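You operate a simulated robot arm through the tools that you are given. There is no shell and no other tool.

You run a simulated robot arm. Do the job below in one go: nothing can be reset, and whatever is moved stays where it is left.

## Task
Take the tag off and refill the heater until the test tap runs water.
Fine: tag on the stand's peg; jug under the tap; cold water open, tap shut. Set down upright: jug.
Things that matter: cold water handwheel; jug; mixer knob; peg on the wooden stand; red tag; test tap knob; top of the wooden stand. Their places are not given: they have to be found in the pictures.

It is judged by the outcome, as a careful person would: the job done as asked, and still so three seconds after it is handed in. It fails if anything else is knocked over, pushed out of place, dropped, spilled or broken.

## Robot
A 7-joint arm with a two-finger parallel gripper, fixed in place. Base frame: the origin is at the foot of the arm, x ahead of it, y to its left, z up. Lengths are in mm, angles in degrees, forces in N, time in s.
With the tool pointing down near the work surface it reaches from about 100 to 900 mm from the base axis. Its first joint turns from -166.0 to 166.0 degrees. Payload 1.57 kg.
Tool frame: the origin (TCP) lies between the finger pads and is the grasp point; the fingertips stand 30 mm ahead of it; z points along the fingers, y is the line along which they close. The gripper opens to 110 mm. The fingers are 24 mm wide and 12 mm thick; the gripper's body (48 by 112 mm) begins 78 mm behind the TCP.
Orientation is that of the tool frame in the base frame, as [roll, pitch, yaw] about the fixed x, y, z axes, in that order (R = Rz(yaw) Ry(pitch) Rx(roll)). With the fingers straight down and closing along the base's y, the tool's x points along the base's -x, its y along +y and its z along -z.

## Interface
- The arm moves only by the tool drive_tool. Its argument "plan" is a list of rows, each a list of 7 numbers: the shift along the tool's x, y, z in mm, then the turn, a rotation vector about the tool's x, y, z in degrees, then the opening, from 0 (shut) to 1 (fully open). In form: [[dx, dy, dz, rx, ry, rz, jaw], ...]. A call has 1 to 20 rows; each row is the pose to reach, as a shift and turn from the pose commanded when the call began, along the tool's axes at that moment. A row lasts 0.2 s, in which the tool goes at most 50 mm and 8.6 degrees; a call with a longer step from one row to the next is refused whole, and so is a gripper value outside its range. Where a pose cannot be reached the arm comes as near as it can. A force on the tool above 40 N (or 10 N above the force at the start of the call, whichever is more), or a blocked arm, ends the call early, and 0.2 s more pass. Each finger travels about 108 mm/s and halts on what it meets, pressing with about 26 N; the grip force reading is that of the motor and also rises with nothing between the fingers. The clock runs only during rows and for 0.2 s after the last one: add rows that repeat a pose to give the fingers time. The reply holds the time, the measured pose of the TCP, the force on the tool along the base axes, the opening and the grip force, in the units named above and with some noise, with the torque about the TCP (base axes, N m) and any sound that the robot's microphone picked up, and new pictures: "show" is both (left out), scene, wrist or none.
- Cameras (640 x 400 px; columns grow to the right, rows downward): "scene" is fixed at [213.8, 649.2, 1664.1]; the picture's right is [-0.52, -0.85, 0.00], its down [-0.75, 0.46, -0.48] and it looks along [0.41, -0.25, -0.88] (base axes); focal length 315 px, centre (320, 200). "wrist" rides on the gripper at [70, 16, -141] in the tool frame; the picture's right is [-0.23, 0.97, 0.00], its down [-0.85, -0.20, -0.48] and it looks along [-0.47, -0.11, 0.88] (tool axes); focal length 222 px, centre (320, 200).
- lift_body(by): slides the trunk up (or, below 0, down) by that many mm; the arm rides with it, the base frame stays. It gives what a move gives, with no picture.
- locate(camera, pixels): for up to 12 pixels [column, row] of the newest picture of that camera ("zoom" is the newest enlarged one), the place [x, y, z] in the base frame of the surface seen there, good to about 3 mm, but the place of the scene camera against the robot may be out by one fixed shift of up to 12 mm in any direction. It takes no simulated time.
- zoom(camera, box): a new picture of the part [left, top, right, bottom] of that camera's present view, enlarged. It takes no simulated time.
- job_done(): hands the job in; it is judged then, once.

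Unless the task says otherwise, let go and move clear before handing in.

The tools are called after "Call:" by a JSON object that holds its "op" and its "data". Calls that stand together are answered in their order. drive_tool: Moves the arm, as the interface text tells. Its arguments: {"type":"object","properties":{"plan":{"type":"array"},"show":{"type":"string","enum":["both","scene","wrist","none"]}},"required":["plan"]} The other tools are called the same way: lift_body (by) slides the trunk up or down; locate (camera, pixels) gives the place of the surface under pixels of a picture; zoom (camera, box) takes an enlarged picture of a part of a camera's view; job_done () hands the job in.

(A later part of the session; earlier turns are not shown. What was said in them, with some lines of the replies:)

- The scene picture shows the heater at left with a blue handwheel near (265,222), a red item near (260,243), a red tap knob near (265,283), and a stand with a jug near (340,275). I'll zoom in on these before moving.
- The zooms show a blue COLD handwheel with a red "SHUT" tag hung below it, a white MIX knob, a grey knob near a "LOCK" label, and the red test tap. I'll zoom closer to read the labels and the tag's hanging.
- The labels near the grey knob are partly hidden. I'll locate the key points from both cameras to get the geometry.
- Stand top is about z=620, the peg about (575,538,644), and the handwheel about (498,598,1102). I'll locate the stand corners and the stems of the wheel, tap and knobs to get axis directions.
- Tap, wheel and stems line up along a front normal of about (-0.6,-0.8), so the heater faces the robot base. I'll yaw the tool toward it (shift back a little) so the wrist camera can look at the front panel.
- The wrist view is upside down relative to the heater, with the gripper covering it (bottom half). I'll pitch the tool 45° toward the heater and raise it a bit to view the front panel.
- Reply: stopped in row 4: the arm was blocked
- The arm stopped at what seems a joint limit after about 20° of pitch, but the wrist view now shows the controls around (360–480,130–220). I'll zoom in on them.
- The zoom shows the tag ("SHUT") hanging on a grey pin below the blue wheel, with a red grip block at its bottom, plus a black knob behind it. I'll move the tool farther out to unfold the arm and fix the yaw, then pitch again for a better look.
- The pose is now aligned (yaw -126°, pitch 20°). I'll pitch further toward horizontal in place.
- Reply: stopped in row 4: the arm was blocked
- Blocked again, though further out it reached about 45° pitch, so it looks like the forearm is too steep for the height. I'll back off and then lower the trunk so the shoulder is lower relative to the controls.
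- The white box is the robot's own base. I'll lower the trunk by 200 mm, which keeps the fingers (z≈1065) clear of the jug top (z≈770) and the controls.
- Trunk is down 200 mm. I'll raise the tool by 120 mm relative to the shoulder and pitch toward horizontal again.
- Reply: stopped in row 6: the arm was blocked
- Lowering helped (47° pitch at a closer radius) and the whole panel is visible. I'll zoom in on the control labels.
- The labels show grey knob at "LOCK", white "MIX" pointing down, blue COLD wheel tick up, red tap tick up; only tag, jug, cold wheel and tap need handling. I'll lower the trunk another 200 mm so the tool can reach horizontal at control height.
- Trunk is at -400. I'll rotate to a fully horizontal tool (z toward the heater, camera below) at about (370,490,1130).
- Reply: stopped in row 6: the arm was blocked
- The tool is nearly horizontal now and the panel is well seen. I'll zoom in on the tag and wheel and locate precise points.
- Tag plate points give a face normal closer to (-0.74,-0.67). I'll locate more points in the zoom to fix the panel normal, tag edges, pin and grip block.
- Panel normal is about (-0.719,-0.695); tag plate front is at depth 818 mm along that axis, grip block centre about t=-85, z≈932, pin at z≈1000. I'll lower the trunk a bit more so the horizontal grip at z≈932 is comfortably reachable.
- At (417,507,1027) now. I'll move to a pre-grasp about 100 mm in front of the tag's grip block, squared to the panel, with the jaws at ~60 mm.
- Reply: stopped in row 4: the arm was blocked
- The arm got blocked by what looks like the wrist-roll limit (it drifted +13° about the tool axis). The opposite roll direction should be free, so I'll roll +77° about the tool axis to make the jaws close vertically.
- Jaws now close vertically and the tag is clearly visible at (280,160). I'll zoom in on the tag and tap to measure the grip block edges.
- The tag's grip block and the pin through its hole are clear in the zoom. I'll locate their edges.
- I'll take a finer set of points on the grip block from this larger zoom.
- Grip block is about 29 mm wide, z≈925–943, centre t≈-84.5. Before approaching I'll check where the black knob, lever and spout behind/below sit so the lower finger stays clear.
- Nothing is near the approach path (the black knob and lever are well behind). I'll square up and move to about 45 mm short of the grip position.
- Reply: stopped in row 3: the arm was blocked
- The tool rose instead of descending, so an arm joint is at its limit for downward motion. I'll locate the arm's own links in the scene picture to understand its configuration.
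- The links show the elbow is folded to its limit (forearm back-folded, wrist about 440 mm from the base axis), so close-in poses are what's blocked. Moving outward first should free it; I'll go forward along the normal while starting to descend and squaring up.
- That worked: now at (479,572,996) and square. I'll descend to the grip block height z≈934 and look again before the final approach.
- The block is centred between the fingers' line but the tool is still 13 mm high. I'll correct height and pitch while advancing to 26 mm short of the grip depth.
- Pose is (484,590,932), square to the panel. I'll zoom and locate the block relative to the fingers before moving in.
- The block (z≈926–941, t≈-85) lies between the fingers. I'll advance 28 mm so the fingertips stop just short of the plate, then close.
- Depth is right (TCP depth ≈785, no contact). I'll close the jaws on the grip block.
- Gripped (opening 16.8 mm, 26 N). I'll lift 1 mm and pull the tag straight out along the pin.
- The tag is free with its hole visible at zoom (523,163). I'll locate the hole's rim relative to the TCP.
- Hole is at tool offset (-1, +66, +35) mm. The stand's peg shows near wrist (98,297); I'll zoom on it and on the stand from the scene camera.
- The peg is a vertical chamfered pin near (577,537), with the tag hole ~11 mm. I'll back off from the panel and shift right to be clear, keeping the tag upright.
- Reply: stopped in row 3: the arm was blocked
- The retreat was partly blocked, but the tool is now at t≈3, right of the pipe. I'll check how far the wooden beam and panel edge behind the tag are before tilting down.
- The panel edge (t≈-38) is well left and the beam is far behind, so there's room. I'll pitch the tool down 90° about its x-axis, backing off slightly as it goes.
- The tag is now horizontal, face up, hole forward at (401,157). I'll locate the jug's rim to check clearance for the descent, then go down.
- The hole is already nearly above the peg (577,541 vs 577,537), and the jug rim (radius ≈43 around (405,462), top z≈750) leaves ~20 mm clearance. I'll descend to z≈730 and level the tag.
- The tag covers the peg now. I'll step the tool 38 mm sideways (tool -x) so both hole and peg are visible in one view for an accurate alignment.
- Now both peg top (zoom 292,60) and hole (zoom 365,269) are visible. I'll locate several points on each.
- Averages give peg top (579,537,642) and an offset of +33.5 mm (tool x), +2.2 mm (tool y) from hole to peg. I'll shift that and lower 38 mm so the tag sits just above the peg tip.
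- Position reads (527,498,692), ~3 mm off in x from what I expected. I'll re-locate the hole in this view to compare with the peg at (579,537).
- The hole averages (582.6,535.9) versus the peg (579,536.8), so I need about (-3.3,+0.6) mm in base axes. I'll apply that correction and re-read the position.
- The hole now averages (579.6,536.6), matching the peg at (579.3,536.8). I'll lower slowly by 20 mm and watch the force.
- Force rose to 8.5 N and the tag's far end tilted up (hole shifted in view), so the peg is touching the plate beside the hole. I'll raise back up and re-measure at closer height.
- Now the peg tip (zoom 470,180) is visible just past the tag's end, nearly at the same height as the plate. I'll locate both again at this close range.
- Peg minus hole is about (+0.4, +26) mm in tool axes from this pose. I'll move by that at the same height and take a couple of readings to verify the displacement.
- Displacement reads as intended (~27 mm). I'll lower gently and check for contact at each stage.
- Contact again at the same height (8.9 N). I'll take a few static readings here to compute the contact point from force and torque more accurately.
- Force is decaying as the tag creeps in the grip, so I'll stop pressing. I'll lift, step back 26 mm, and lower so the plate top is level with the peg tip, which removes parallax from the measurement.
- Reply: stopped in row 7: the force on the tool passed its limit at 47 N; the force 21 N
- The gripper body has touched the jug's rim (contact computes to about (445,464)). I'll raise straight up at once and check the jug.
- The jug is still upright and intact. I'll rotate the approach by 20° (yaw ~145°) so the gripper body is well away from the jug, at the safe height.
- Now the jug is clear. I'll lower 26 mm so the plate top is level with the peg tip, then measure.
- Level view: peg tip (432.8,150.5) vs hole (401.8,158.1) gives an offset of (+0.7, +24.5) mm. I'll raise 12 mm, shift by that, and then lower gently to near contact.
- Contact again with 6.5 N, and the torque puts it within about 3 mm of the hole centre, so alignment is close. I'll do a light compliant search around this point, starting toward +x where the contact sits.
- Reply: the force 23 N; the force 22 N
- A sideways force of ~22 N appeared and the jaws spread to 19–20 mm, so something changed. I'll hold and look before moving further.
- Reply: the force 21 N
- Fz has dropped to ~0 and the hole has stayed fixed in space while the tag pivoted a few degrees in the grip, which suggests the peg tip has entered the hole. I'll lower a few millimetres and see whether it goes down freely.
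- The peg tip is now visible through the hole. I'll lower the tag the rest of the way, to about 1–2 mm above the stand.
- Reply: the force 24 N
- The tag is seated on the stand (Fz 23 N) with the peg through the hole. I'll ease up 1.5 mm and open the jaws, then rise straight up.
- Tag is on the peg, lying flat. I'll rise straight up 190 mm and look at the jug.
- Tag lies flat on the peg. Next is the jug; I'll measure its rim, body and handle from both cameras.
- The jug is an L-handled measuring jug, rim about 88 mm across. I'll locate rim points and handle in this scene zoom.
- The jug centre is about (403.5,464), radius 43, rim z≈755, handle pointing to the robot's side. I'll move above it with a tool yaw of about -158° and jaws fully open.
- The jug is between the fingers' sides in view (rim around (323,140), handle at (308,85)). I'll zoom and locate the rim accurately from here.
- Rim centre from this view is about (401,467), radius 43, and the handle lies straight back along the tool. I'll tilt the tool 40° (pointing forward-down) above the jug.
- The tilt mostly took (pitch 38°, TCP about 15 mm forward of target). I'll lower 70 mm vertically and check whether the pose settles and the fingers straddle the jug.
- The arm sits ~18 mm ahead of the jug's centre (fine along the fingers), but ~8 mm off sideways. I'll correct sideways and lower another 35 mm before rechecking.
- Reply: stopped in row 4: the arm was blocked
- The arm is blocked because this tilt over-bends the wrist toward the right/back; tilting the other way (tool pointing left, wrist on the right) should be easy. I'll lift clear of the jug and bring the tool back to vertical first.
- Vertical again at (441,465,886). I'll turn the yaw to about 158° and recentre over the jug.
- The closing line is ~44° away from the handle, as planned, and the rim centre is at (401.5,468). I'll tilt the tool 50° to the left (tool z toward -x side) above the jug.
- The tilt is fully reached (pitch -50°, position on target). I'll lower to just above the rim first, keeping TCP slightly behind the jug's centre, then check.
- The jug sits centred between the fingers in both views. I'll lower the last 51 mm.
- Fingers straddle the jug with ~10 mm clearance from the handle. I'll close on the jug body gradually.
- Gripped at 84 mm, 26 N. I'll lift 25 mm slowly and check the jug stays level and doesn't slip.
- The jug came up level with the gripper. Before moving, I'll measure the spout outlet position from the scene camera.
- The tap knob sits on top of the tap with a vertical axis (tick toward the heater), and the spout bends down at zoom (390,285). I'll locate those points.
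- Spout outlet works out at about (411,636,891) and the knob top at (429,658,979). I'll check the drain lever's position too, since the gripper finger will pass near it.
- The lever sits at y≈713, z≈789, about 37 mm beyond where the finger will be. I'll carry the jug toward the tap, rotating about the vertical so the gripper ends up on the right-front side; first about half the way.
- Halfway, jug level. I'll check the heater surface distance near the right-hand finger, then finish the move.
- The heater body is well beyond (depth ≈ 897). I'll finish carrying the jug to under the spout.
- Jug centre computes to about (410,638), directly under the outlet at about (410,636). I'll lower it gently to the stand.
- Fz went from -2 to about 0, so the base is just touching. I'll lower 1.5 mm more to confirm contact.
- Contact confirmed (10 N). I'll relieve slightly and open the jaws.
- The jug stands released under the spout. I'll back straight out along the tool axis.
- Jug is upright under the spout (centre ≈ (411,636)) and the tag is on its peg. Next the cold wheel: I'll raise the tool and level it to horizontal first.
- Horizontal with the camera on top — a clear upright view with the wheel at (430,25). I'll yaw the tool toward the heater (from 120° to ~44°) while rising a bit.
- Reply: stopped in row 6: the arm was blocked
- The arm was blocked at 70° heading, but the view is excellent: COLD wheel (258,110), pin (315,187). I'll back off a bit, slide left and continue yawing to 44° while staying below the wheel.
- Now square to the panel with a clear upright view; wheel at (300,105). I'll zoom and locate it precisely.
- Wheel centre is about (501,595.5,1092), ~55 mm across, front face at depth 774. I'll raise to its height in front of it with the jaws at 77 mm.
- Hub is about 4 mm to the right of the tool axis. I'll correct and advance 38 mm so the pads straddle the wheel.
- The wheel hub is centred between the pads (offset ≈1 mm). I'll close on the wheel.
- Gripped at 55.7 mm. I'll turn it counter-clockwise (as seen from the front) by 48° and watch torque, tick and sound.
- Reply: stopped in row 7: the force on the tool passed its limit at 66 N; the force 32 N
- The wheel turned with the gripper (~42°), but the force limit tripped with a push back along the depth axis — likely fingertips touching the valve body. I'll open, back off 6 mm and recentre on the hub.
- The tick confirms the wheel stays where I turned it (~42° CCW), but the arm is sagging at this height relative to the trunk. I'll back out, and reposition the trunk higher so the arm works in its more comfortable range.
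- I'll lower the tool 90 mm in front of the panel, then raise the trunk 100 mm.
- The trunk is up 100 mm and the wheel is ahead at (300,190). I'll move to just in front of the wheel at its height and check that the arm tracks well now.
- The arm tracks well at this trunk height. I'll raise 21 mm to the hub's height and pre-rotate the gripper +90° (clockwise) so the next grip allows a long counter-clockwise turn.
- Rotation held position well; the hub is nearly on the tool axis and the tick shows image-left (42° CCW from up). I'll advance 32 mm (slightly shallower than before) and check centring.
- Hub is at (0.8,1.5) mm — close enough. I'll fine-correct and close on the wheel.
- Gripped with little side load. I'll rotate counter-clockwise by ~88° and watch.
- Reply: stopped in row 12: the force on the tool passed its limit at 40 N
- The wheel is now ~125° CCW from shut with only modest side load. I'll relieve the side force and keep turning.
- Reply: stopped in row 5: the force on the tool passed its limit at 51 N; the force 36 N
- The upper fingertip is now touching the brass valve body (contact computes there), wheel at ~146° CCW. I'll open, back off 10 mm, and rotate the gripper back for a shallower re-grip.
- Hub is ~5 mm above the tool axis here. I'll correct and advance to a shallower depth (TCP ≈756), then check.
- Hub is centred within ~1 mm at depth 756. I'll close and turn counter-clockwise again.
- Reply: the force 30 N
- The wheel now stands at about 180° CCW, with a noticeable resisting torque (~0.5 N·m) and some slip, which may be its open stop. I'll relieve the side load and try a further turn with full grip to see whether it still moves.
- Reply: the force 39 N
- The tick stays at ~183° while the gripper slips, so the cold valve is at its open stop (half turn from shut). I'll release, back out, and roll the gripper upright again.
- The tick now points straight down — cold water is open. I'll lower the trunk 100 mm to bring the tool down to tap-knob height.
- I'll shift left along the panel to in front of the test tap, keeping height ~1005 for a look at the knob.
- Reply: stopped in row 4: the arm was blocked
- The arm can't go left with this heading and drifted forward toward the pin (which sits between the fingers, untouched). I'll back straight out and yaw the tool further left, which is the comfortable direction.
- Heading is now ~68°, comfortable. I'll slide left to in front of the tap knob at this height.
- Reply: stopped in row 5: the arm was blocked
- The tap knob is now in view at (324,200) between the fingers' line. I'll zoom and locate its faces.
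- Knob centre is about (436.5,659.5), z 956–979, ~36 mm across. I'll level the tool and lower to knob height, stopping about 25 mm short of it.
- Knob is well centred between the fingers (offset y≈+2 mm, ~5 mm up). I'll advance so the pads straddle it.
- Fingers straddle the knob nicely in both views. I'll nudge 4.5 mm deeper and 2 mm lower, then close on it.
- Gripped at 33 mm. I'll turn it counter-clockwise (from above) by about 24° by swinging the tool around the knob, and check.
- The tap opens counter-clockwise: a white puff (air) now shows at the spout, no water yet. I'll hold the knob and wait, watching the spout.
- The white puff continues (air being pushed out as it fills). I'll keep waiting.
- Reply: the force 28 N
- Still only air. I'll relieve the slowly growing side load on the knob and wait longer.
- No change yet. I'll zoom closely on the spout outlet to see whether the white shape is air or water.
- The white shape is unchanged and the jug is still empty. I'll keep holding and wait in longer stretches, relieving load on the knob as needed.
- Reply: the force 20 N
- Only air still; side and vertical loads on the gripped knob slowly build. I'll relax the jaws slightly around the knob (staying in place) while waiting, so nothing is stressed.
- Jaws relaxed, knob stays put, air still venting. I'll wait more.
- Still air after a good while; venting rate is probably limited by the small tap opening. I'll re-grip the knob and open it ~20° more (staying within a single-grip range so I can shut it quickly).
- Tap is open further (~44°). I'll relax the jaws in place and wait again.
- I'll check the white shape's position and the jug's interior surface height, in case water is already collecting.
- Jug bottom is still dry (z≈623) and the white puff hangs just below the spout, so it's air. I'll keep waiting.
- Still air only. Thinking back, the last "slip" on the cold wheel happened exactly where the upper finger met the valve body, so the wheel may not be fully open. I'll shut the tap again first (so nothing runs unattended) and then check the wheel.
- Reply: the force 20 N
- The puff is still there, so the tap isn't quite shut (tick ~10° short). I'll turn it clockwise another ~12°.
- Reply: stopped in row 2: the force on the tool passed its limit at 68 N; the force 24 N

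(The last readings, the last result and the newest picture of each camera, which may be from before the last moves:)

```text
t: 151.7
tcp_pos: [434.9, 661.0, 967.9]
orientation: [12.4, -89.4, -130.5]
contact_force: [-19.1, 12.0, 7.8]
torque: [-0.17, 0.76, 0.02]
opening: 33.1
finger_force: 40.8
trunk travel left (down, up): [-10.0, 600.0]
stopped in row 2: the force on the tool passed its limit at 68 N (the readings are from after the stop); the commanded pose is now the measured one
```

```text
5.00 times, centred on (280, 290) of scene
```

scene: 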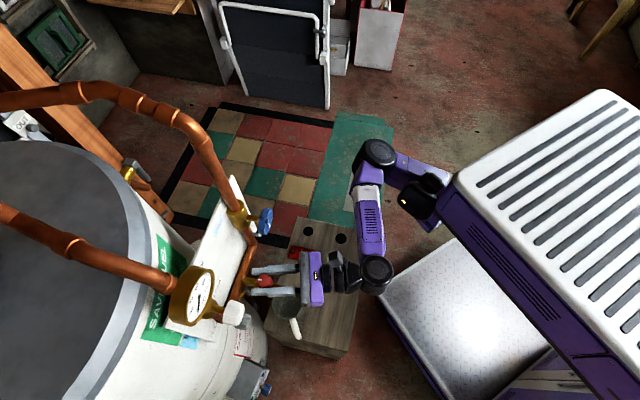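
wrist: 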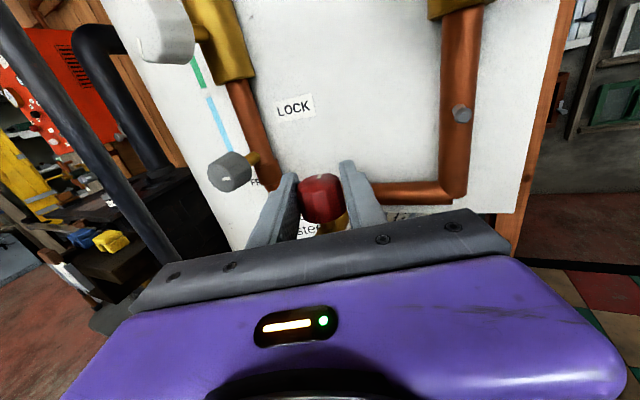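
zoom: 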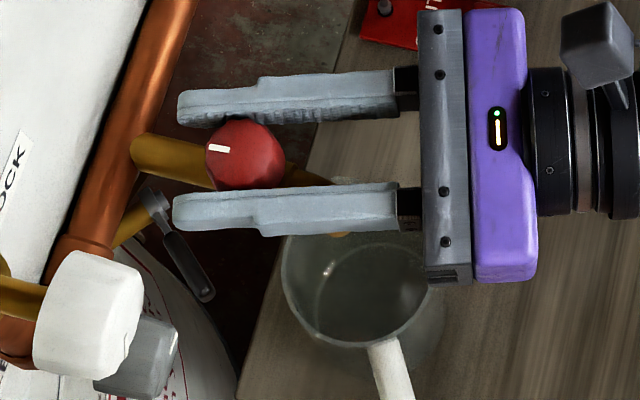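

The puff is gone — the tap is shut. I'll release the knob and back out, then raise the trunk for the cold wheel.

Call:
{"op": "drive_tool", "data": {"plan": [[0, 0, 0, 0, 0, 0, 0.45], [0, 0, 0, 0, 0, 0, 0.6], [0, 0, -12, 0, 0, 0, 0.6], [0, 0, -30, 0, 0, 0, 0.6], [0, 0, -50, 0, 0, 0, 0.6], [0, 0, -65, 0, 0, 0, 0.6], [0, 0, -65, 0, 0, 0, 0.6]], "show": "both"}}

Call:
{"op": "zoom", "data": {"camera": "scene", "box": [230, 190, 330, 330]}}

```text
t: 153.3
tcp_pos: [407.6, 602.8, 967.2]
orientation: [33.0, -89.6, -151.8]
contact_force: [0.5, 0.5, 0.0]
torque: [-0.02, 0.01, -0.01]
opening: 66.0
finger_force: 0.1
trunk travel left (down, up): [-10.0, 600.0]
```

scene: 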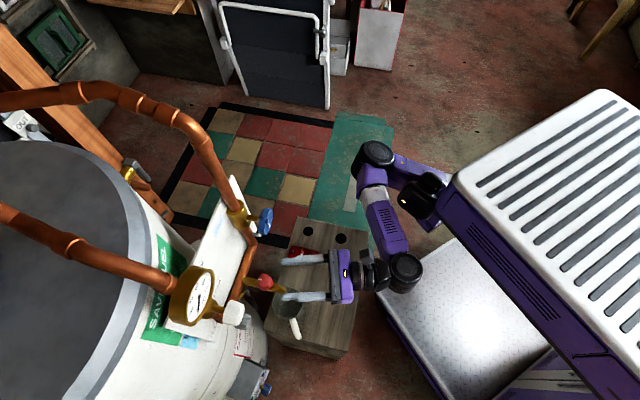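
wrist: 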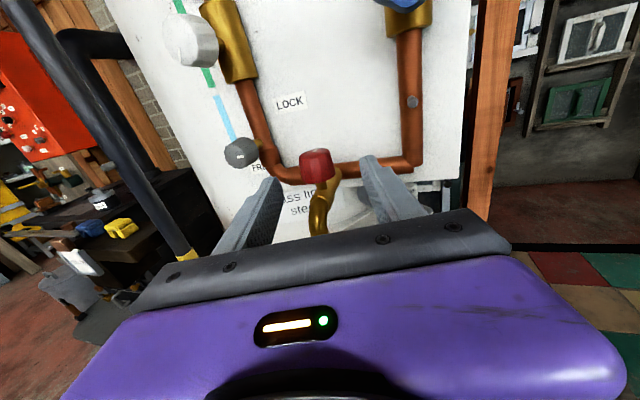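

```text
2.86 times, centred on (280, 260) of scene
```

zoom: 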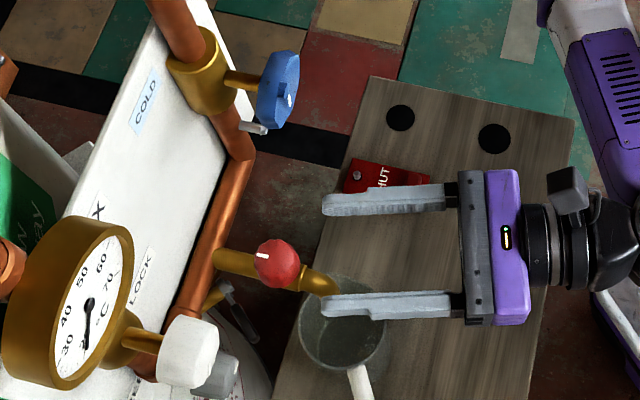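

Tap is shut and the fingers are clear. I'll raise the trunk 100 mm for working at the wheel.

Call:
{"op": "lift_body", "data": {"by": 100}}

```text
t: 154.6
tcp_pos: [407.5, 602.4, 1067.0]
orientation: [28.2, -89.6, -147.0]
contact_force: [0.0, -0.4, -0.6]
torque: [0.01, 0.01, 0.0]
opening: 65.8
finger_force: 0.2
trunk travel left (down, up): [-110.0, 500.0]
```

Now I'll slide right in front of the cold wheel and square the heading to 44°.

Call:
{"op": "drive_tool", "data": {"plan": [[5, 18, -4, -3, 0, 0, 0.7], [10, 36, -6, -7, 0, 0, 0.7], [16, 54, -4, -11, 0, 0, 0.7], [22, 66, -2, -14, 0, 0, 0.7], [27, 74, -0.3, -17.2, 0, 0, 0.7], [27, 74, -0.3, -17.2, 0, 0, 0.7]], "show": "wrist"}}

```text
t: 156.0
tcp_pos: [471.9, 563.1, 1096.9]
orientation: [7.7, -89.5, -143.6]
contact_force: [-0.5, -0.4, -0.1]
torque: [-0.01, 0.03, 0.04]
opening: 77.1
finger_force: 0.1
trunk travel left (down, up): [-110.0, 500.0]
```

wrist: 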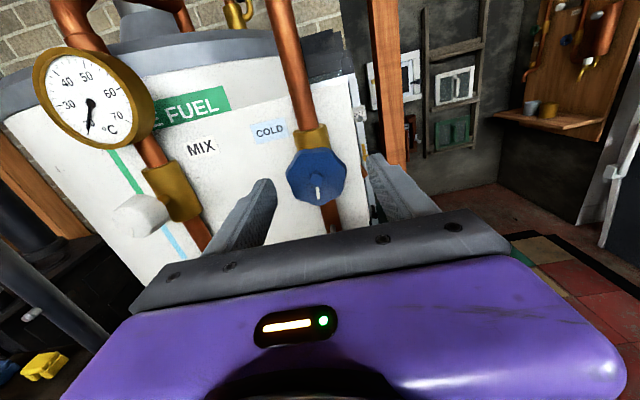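

Square and in front of the wheel (tick straight down). I'll roll the gripper +42° and centre on the hub.

Call:
{"op": "drive_tool", "data": {"plan": [[-2, -2, 0, 0, 0, 7, 0.7], [-4.4, -4, 0, 0, 0, 14, 0.7], [-4.4, -4, 0, 0, 0, 21, 0.7], [-4.4, -4, 0, 0, 0, 28, 0.7], [-4.4, -4, 0, 0, 0, 35, 0.7], [-4.4, -4, 0, 0, 0, 42, 0.7], [-4.4, -4, 0, 0, 0, 42, 0.7]], "show": "wrist"}}

Call:
{"op": "zoom", "data": {"camera": "wrist", "box": [220, 100, 420, 240]}}

```text
t: 157.6
tcp_pos: [469.1, 567.9, 1090.8]
orientation: [-89.3, -48.0, -46.4]
contact_force: [-0.6, 0.1, -0.7]
torque: [0.03, 0.02, 0.02]
opening: 77.3
finger_force: 0.0
trunk travel left (down, up): [-110.0, 500.0]
```

wrist: 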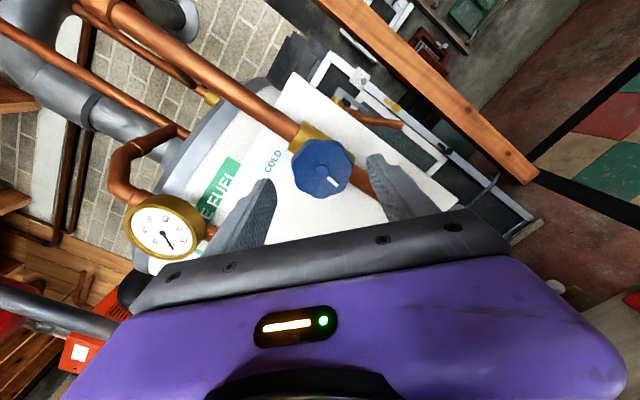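

```text
2.86 times, centred on (320, 170) of wrist
```

zoom: 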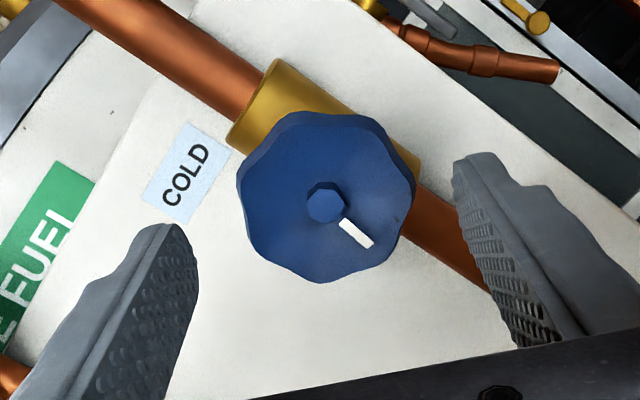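

Hub nearly centred. I'll advance to depth ~757 and close on the wheel.

Call:
{"op": "drive_tool", "data": {"plan": [[1.5, 1.5, 8, 0, 0, 0, 0.7], [1.5, 1.5, 17, 0, 0, 0, 0.7], [1.5, 1.5, 26, 0, 0, 0, 0.7], [1.5, 1.5, 26, 0, 0, 0, 0.6], [1.5, 1.5, 26, 0, 0, 0, 0.52], [1.5, 1.5, 26, 0, 0, 0, 0.4], [1.5, 1.5, 26, 0, 0, 0, 0.2], [1.5, 1.5, 26, 0, 0, 0, 0.1]], "show": "wrist"}}

Call:
{"op": "zoom", "data": {"camera": "wrist", "box": [220, 100, 420, 240]}}

```text
t: 159.4
tcp_pos: [488.0, 586.2, 1091.3]
orientation: [-89.2, -48.0, -46.4]
contact_force: [0.0, 9.0, 5.6]
torque: [0.12, -0.16, 0.54]
opening: 55.2
finger_force: 45.4
trunk travel left (down, up): [-110.0, 500.0]
```

wrist: 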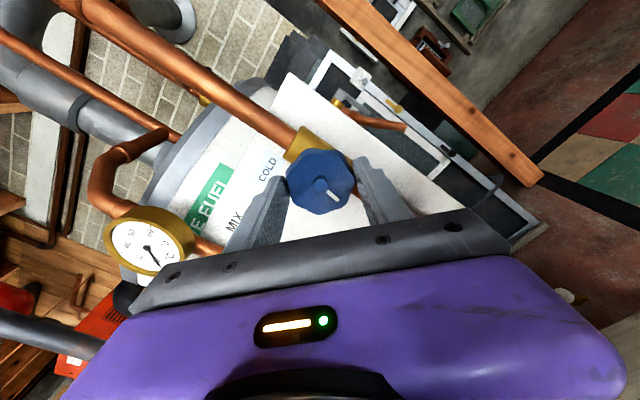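

```text
2.86 times, centred on (320, 170) of wrist
```

zoom: 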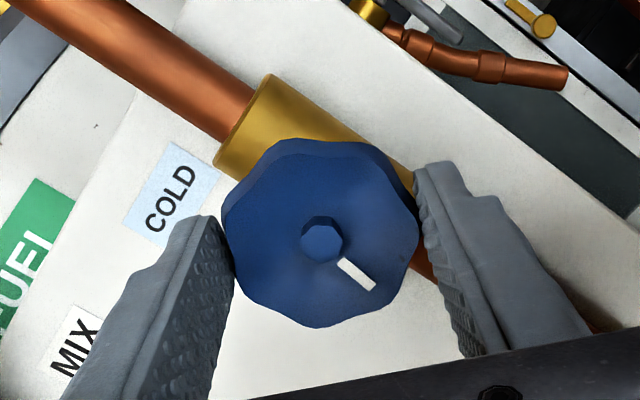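

Gripped. I'll turn counter-clockwise 32° and compare the tick with the gripper.

Call:
{"op": "drive_tool", "data": {"plan": [[0, 0, 0, 0, 0, -4, 0], [0, 0, 0, 0, 0, -11, 0], [0, 0, 0, 0, 0, -18, 0], [0, 0, 0, 0, 0, -25, 0], [0, 0, 0, 0, 0, -32, 0]], "show": "wrist"}}

Call:
{"op": "zoom", "data": {"camera": "wrist", "box": [220, 100, 420, 240]}}

```text
t: 160.6
tcp_pos: [486.5, 585.3, 1090.9]
orientation: [-87.1, -80.1, -48.6]
contact_force: [-10.7, 6.8, 8.2]
torque: [1.46, 0.95, 0.63]
opening: 54.8
finger_force: 45.0
trunk travel left (down, up): [-110.0, 500.0]
```

wrist: 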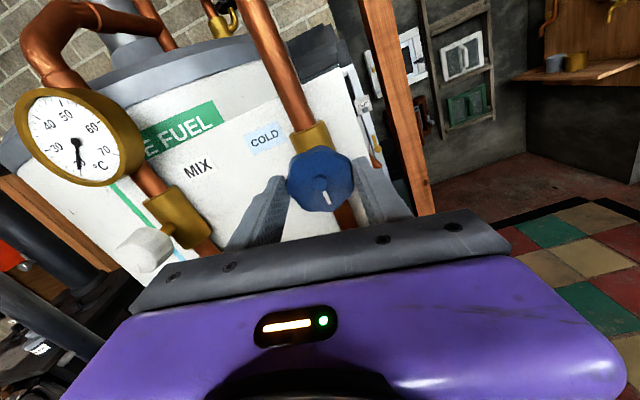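

```text
2.86 times, centred on (320, 170) of wrist
```

zoom: 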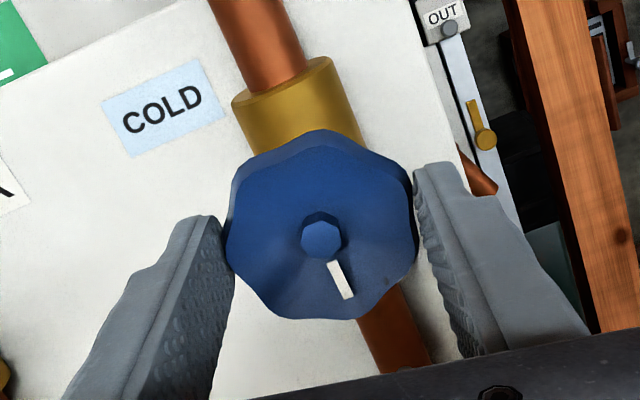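

The wheel stopped at ~182° with 1.7 N·m of resistance, so it really is at its fully open stop. I'll release, back out and return to the tap.

Call:
{"op": "drive_tool", "data": {"plan": [[0, 0, 0, 0, 0, 0, 0.6], [0, 0, 0, 0, 0, 0, 0.7], [0, 0, -8, 0, 0, 0, 0.7], [0, 0, -18, 0, 0, -4, 0.7], [0, 0, -28, 0, 0, -10, 0.7], [0, 0, -28, 0, 0, -10, 0.7]], "show": "wrist"}}

Call:
{"op": "lift_body", "data": {"by": -100}}

```text
t: 162.0
tcp_pos: [467.5, 565.2, 1090.6]
orientation: [17.1, -89.5, -153.0]
contact_force: [0.6, 1.1, 0.8]
torque: [0.0, -0.01, -0.01]
opening: 76.9
finger_force: 0.1
trunk travel left (down, up): [-110.0, 500.0]
```

wrist: 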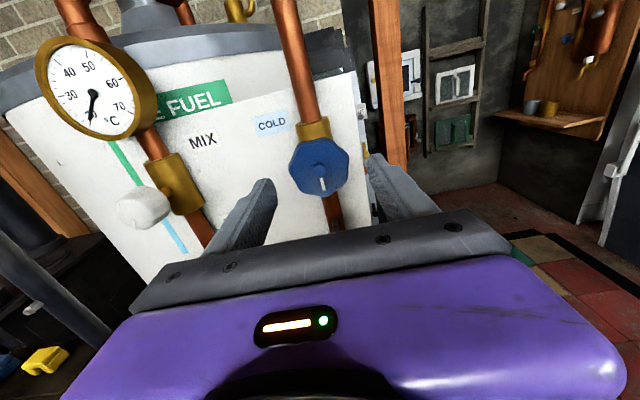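

```text
t: 163.3
tcp_pos: [466.1, 565.1, 991.0]
orientation: [8.0, -89.5, -143.8]
contact_force: [0.1, -0.5, -0.4]
torque: [-0.01, 0.02, 0.04]
opening: 77.2
finger_force: 0.0
trunk travel left (down, up): [-10.0, 600.0]
```

Next I'll yaw to ~67° and slide left to the tap again.

Call:
{"op": "drive_tool", "data": {"plan": [[2, -4, -2, 6, 0, 0, 0.65], [4, -10, -5, 12, 0, 0, 0.6], [6, -20, -9, 18, 0, 0, 0.6], [9, -33, -13, 24, 0, 0, 0.6], [9, -45, -17, 24, 0, 0, 0.6], [9, -56, -19, 24, 0, 0, 0.6], [9, -56, -19, 24, 0, 0, 0.6]], "show": "wrist"}}

```text
t: 164.9
tcp_pos: [416.7, 595.4, 1004.8]
orientation: [7.5, -89.2, -120.1]
contact_force: [0.0, 0.3, -0.3]
torque: [0.0, -0.01, -0.03]
opening: 66.0
finger_force: 0.1
trunk travel left (down, up): [-10.0, 600.0]
```

wrist: 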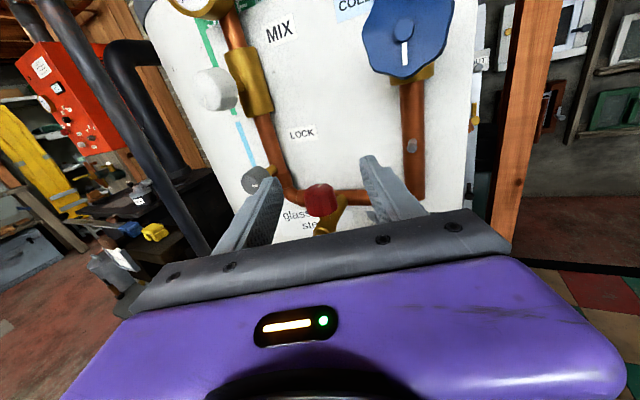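

At the tap again. I'll lower to knob height and advance to straddle the knob.

Call:
{"op": "drive_tool", "data": {"plan": [[-18, -4, 6, 0, 0, 0, 0.6], [-35, -7.8, 12.8, 0, 0, 0, 0.6], [-35, -7.8, 30, 0, 0, 0, 0.6], [-35, -7.8, 48, 0, 0, 0, 0.6], [-35, -7.8, 66, 0, 0, 0, 0.6], [-35, -7.8, 66, 0, 0, 0, 0.6]], "show": "both"}}

Call:
{"op": "zoom", "data": {"camera": "wrist", "box": [240, 120, 400, 250]}}

Call:
{"op": "zoom", "data": {"camera": "scene", "box": [230, 250, 330, 330]}}

```text
t: 166.3
tcp_pos: [432.5, 657.2, 965.9]
orientation: [30.9, -89.5, -142.8]
contact_force: [0.2, 0.2, -0.5]
torque: [0.02, 0.03, -0.01]
opening: 66.0
finger_force: 0.0
trunk travel left (down, up): [-10.0, 600.0]
```

scene: 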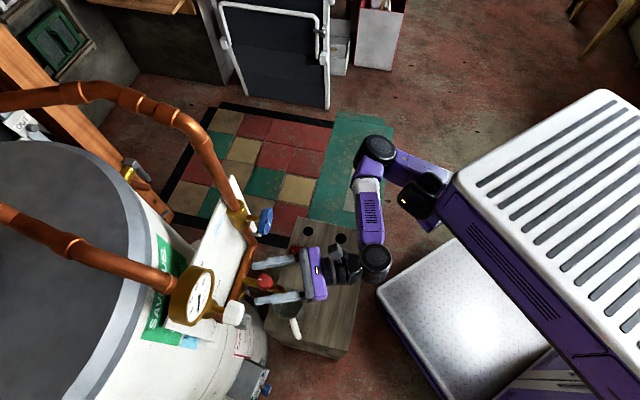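
wrist: 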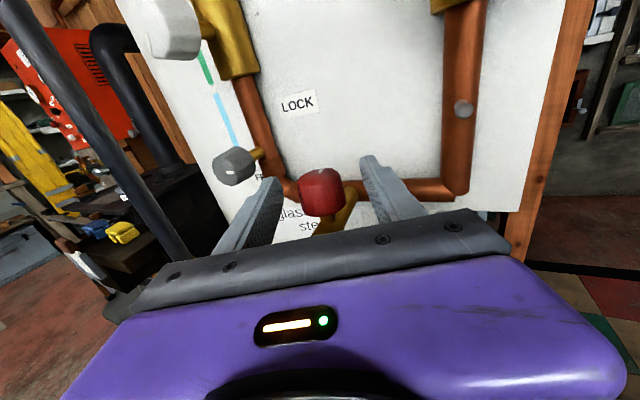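

```text
3.08 times, centred on (320, 185) of wrist
```

zoom: 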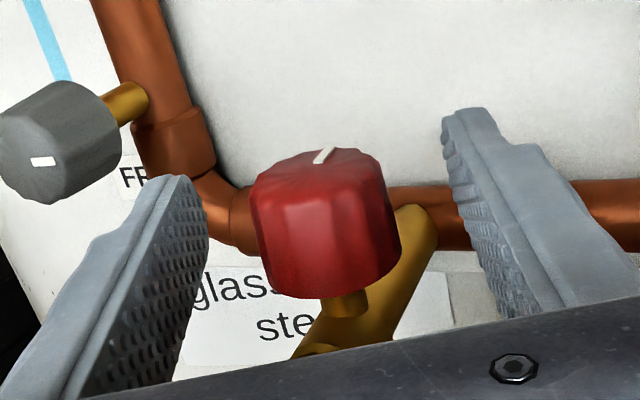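

```text
5.00 times, centred on (280, 290) of scene
```

zoom: 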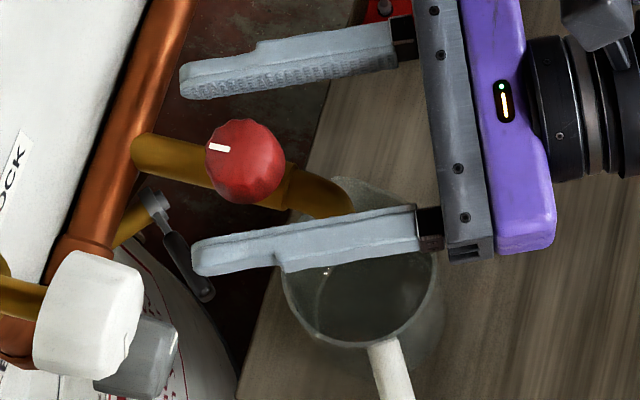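

Knob straddled. I'll close on it and open the tap ~24°, checking what comes out.

Call:
{"op": "drive_tool", "data": {"plan": [[2, 1, 3.5, 0, 0, 0, 0.45], [2, 1, 3.5, 0, 0, 0, 0.33], [2, 1, 3.5, 0, 0, 0, 0.2], [2, 1, 3.5, 0, 0, 0, 0.1], [2, 0.5, 3.5, 5, 0, 0, 0.1], [2, 0.5, 3.5, 11, 0, 0, 0.1], [2, 0.5, 3.5, 17, 0, 0, 0.1], [2, 0.5, 3.5, 24, 0, 0, 0.1]], "show": "scene"}}

Call:
{"op": "zoom", "data": {"camera": "scene", "box": [230, 250, 330, 330]}}

```text
t: 168.1
tcp_pos: [434.1, 658.6, 967.7]
orientation: [44.1, -89.5, -132.1]
contact_force: [13.8, -25.3, 1.1]
torque: [-0.24, 0.67, -0.03]
opening: 33.8
finger_force: 41.1
trunk travel left (down, up): [-10.0, 600.0]
```

scene: 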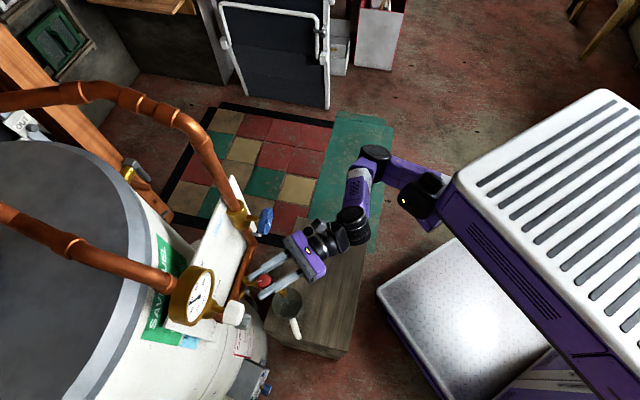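

```text
5.00 times, centred on (280, 290) of scene
```

zoom: 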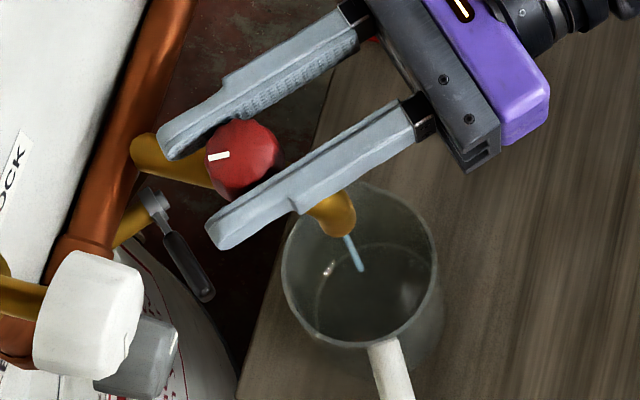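

Water is running — a thin blue stream falls into the jug. Shutting the tap now.

Call:
{"op": "drive_tool", "data": {"plan": [[0, 0.8, -1.2, -8, 0, 0, 0], [0, 0.8, -1.2, -16, 0, 0, 0], [0, 0.8, -1.2, -23, 0, 0, 0], [0, 0.8, -1.2, -29, 0, 0, 0], [0, 0.8, -1.2, -33, 0, 0, 0]], "show": "scene"}}

Call:
{"op": "zoom", "data": {"camera": "scene", "box": [230, 250, 330, 330]}}

```text
t: 169.3
tcp_pos: [434.6, 659.4, 965.3]
orientation: [2.8, -89.3, -121.5]
contact_force: [-15.7, 16.9, 8.4]
torque: [-0.59, 0.46, 0.05]
opening: 33.4
finger_force: 40.8
trunk travel left (down, up): [-10.0, 600.0]
stopped in row 5: the force on the tool passed its limit at 66 N (the readings are from after the stop); the commanded pose is now the measured one
```

scene: 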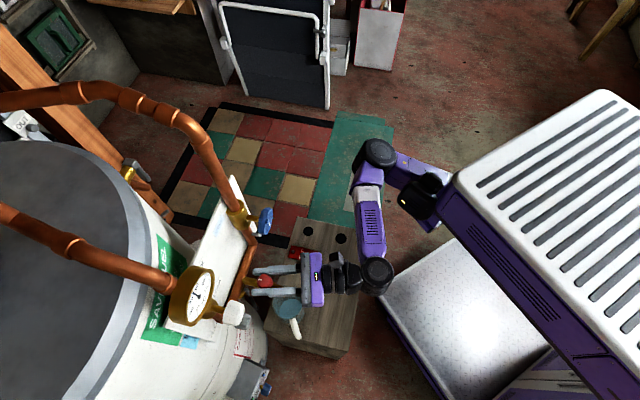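

```text
5.00 times, centred on (280, 290) of scene
```

zoom: 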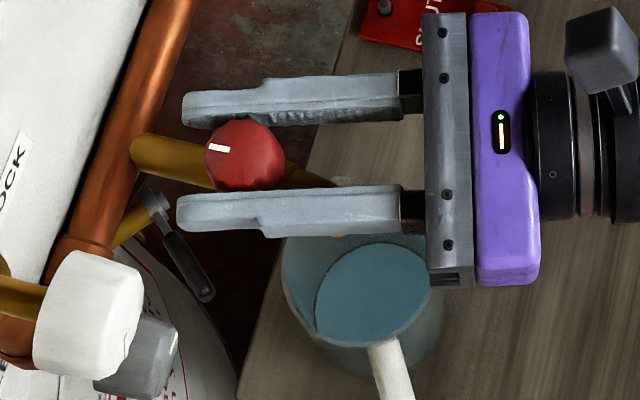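

The jug now holds some water and the knob is at its shut stop. I'll check that the water level isn't rising before letting go.

Call:
{"op": "locate", "data": {"camera": "zoom", "pixels": [[370, 290], [350, 300], [390, 280], [370, 310]]}}

Call:
{"op": "drive_tool", "data": {"plan": [[0, 0, 0, 0, 0, 0, 0], [0, 0, 0, 0, 0, 0, 0]], "show": "scene"}}

Call:
{"op": "zoom", "data": {"camera": "scene", "box": [230, 250, 330, 330]}}

Call:
{"op": "locate", "data": {"camera": "zoom", "pixels": [[370, 290], [350, 300], [390, 280], [370, 310], [340, 240]]}}

```text
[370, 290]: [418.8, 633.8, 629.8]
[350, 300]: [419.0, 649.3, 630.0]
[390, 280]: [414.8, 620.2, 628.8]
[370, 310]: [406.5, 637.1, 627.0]
```

```text
t: 169.9
tcp_pos: [435.0, 657.5, 965.0]
orientation: [6.6, -89.2, -125.2]
contact_force: [-24.4, 22.1, 7.2]
torque: [0.88, 0.21, 0.1]
opening: 33.0
finger_force: 41.0
trunk travel left (down, up): [-10.0, 600.0]
```

scene: 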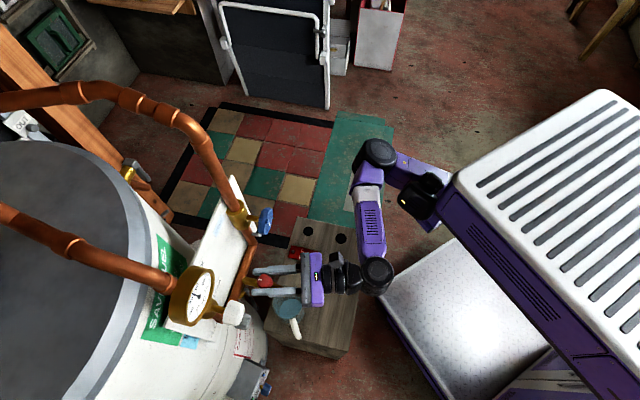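

```text
5.00 times, centred on (280, 290) of scene
```

zoom: 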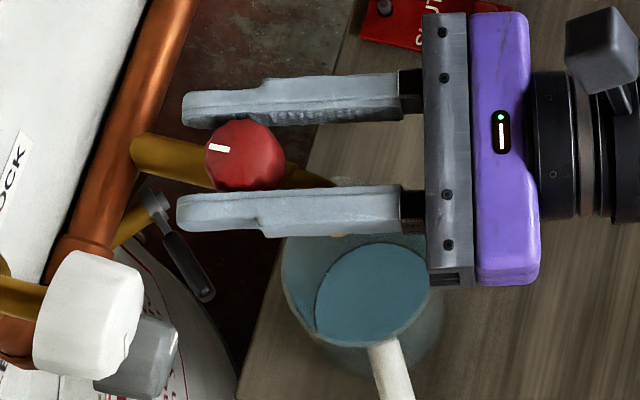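

```text
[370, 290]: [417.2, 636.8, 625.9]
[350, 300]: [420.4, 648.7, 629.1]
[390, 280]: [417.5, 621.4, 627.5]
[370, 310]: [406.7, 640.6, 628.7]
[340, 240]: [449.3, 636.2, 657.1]
```

The level is only a few millimetres (z≈628) and not rising, so the tap is shut. I'll release the knob and back away.

Call:
{"op": "drive_tool", "data": {"plan": [[0, 0, 0, 0, 0, 0, 0.38], [0, 0, 0, 0, 0, 0, 0.5], [0, 0, 0, 0, 0, 0, 0.6], [0, 0, -12, 0, 0, 0, 0.6], [0, 0, -30, 0, 0, 0, 0.6], [0, 0, -50, 0, 0, 0, 0.6], [0, 0, -65, 0, 0, 0, 0.6], [0, 0, -65, 0, 0, 0, 0.6]], "show": "both"}}

Call:
{"op": "zoom", "data": {"camera": "scene", "box": [230, 250, 330, 330]}}

Call:
{"op": "zoom", "data": {"camera": "scene", "box": [220, 190, 360, 360]}}

```text
t: 171.7
tcp_pos: [406.7, 601.3, 965.4]
orientation: [5.1, -89.4, -124.4]
contact_force: [0.4, -0.1, 0.3]
torque: [0.02, -0.02, -0.01]
opening: 65.8
finger_force: 0.0
trunk travel left (down, up): [-10.0, 600.0]
```

scene: 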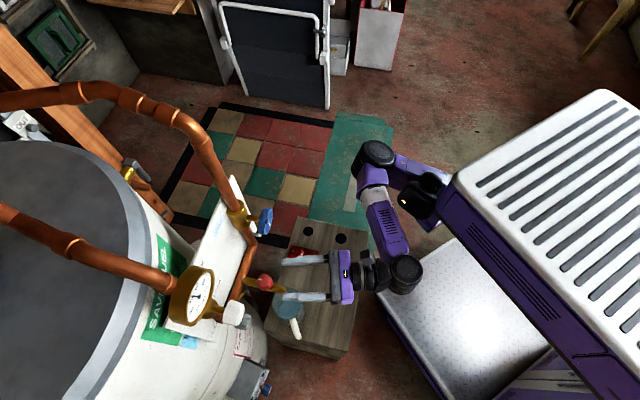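
wrist: 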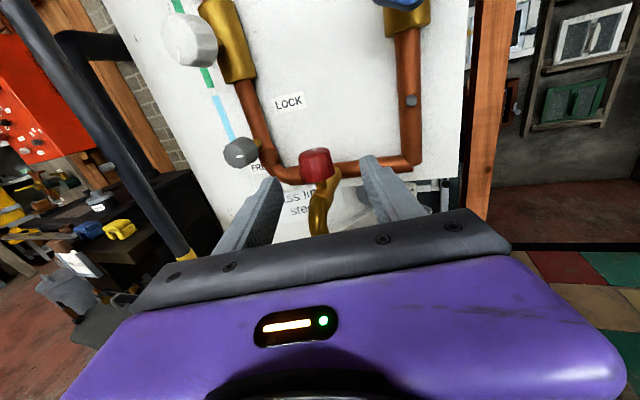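

```text
5.00 times, centred on (280, 290) of scene
```

zoom: 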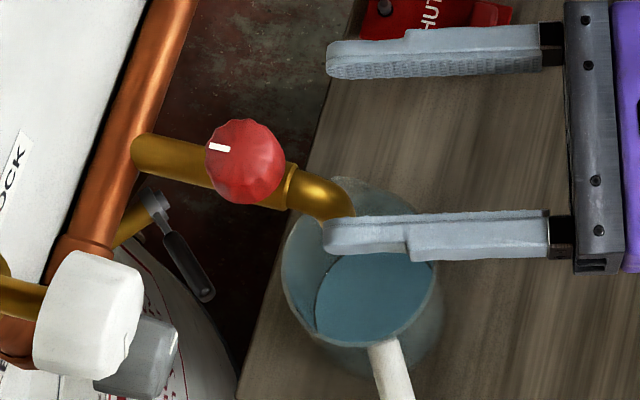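

```text
2.35 times, centred on (290, 275) of scene
```

zoom: 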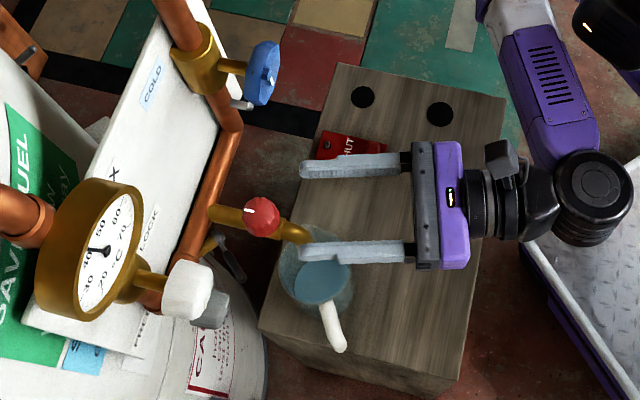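

Tap knob shut, tag on its peg, jug upright with a little water. I'll move the arm well clear and check the spout isn't dripping.

Call:
{"op": "drive_tool", "data": {"plan": [[15, 10, -10, 0, 0, 0, 0.6], [35, 25, -15, 0, 0, 0, 0.6], [55, 45, -15, 0, 0, 0, 0.6], [75, 65, -15, 0, 0, 0, 0.6], [80, 85, -15, 5, 0, 0, 0.6], [80, 95, -15, 10, 0, 0, 0.6]], "show": "both"}}

Call:
{"op": "zoom", "data": {"camera": "scene", "box": [220, 190, 360, 360]}}

Call:
{"op": "zoom", "data": {"camera": "scene", "box": [250, 260, 330, 320]}}

```text
t: 173.1
tcp_pos: [484.7, 546.1, 1046.4]
orientation: [-96.5, -89.6, -13.3]
contact_force: [-0.4, 0.1, -0.6]
torque: [-0.02, -0.03, -0.03]
opening: 65.8
finger_force: 0.1
trunk travel left (down, up): [-10.0, 600.0]
```

scene: 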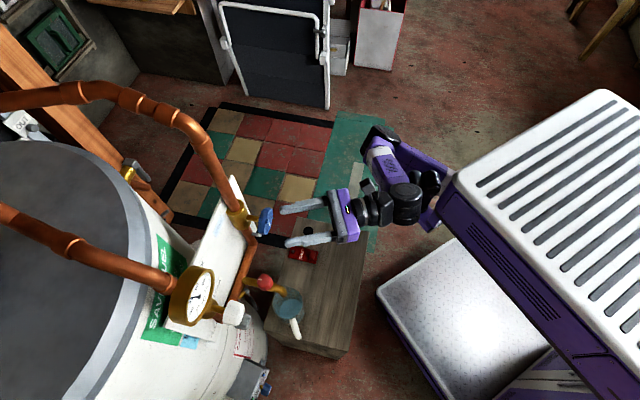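
wrist: 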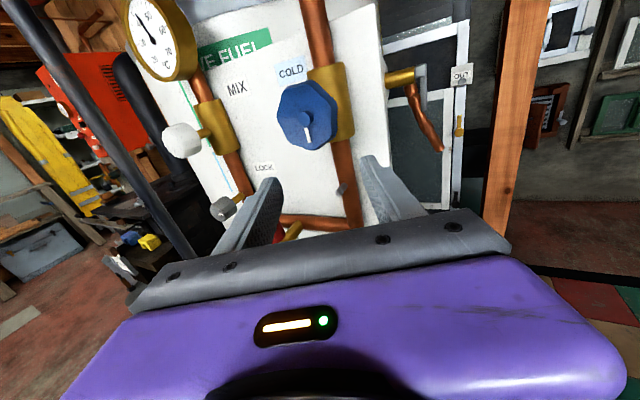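

```text
2.35 times, centred on (290, 275) of scene
```

zoom: 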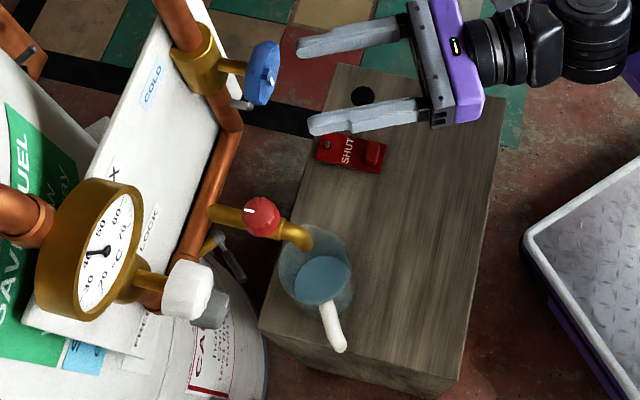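

```text
6.67 times, centred on (290, 290) of scene
```

zoom: 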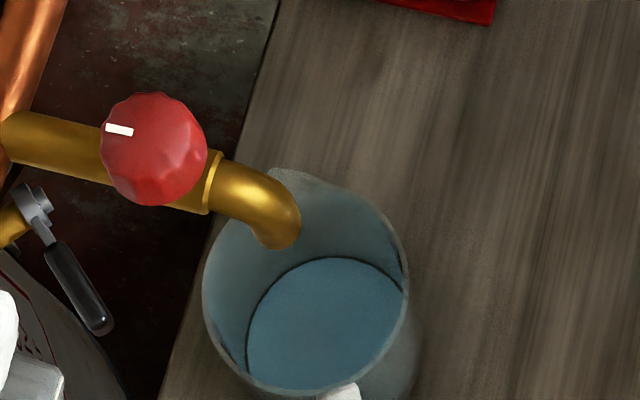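

No stream at the spout, jug upright under it with ~1 cm of water, tag on its peg, wheel tick at open. I'll step the arm a bit further away and confirm nothing changes.

Call:
{"op": "drive_tool", "data": {"plan": [[0, 15, -8, 0, 0, 0, 0.6], [0, 30, -15, 0, 0, 0, 0.6], [0, 45, -20, 0, 0, 0, 0.6], [0, 45, -20, 0, 0, 0, 0.6], [0, 45, -20, 0, 0, 0, 0.6], [0, 45, -20, 0, 0, 0, 0.6], [0, 45, -20, 0, 0, 0, 0.6], [0, 45, -20, 0, 0, 0, 0.6], [0, 45, -20, 0, 0, 0, 0.6], [0, 45, -20, 0, 0, 0, 0.6]], "show": "scene"}}

Call:
{"op": "zoom", "data": {"camera": "scene", "box": [220, 190, 360, 360]}}

Call:
{"op": "zoom", "data": {"camera": "scene", "box": [250, 260, 330, 320]}}

```text
t: 175.5
tcp_pos: [539.1, 520.6, 1041.7]
orientation: [-136.7, -87.9, 25.0]
contact_force: [0.7, 0.6, 0.0]
torque: [0.0, -0.01, 0.04]
opening: 65.8
finger_force: 0.1
trunk travel left (down, up): [-10.0, 600.0]
stopped in row 10: the arm was blocked; the commanded pose is now the measured one
```

scene: 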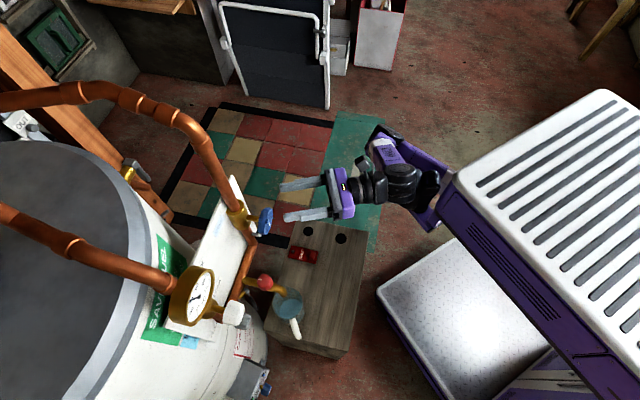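

```text
2.35 times, centred on (290, 275) of scene
```

zoom: 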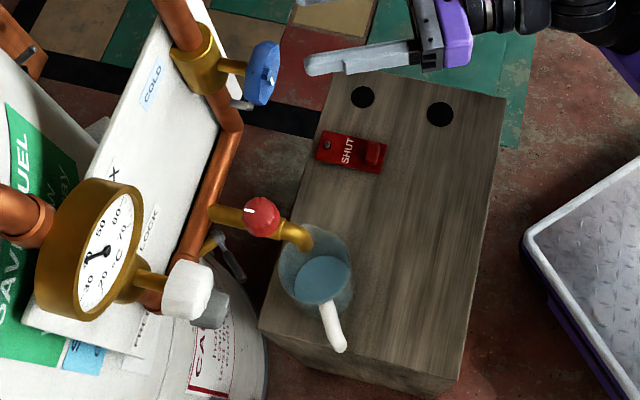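

```text
6.67 times, centred on (290, 290) of scene
```

zoom: 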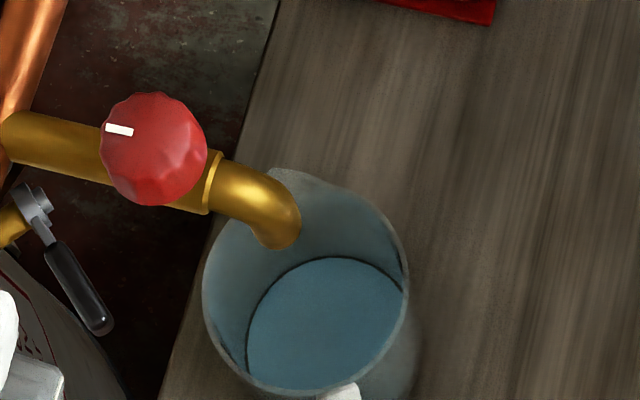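

The last pictures show everything in place and steady:
- **Tag:** on the stand's peg.
- **Jug:** upright under the spout, with the water level unchanged.
- **Tap:** knob at its shut mark and no stream.
- **Cold water:** wheel at its open stop.
- **Arm:** clear of everything.

I'm handing the job in.

Call:
{"op": "job_done", "data": {}}

```text
The job is handed in.
```

The job is handed in. The heater filled until the test tap ran water, and I then shut the tap.

- **Tag:** off the cold water valve and lying flat on the stand's peg.
- **Jug:** upright under the spout, holding about 1 cm of water. The level had stopped rising before I handed in.
- **Cold water:** the handwheel is turned half a turn to its open stop.
- **Test tap:** shut at its stop, with no stream from the spout.
- **Mixer and other knobs:** I didn't touch them.

While I was hanging the tag, the gripper pressed on the jug's rim hard enough to trip the force limit (47 N). The jug stayed upright and I saw no damage in the pictures. Turning the tap and handwheel to their stops also tripped the force limit a few times (up to 68 N). Neither looked damaged afterwards.
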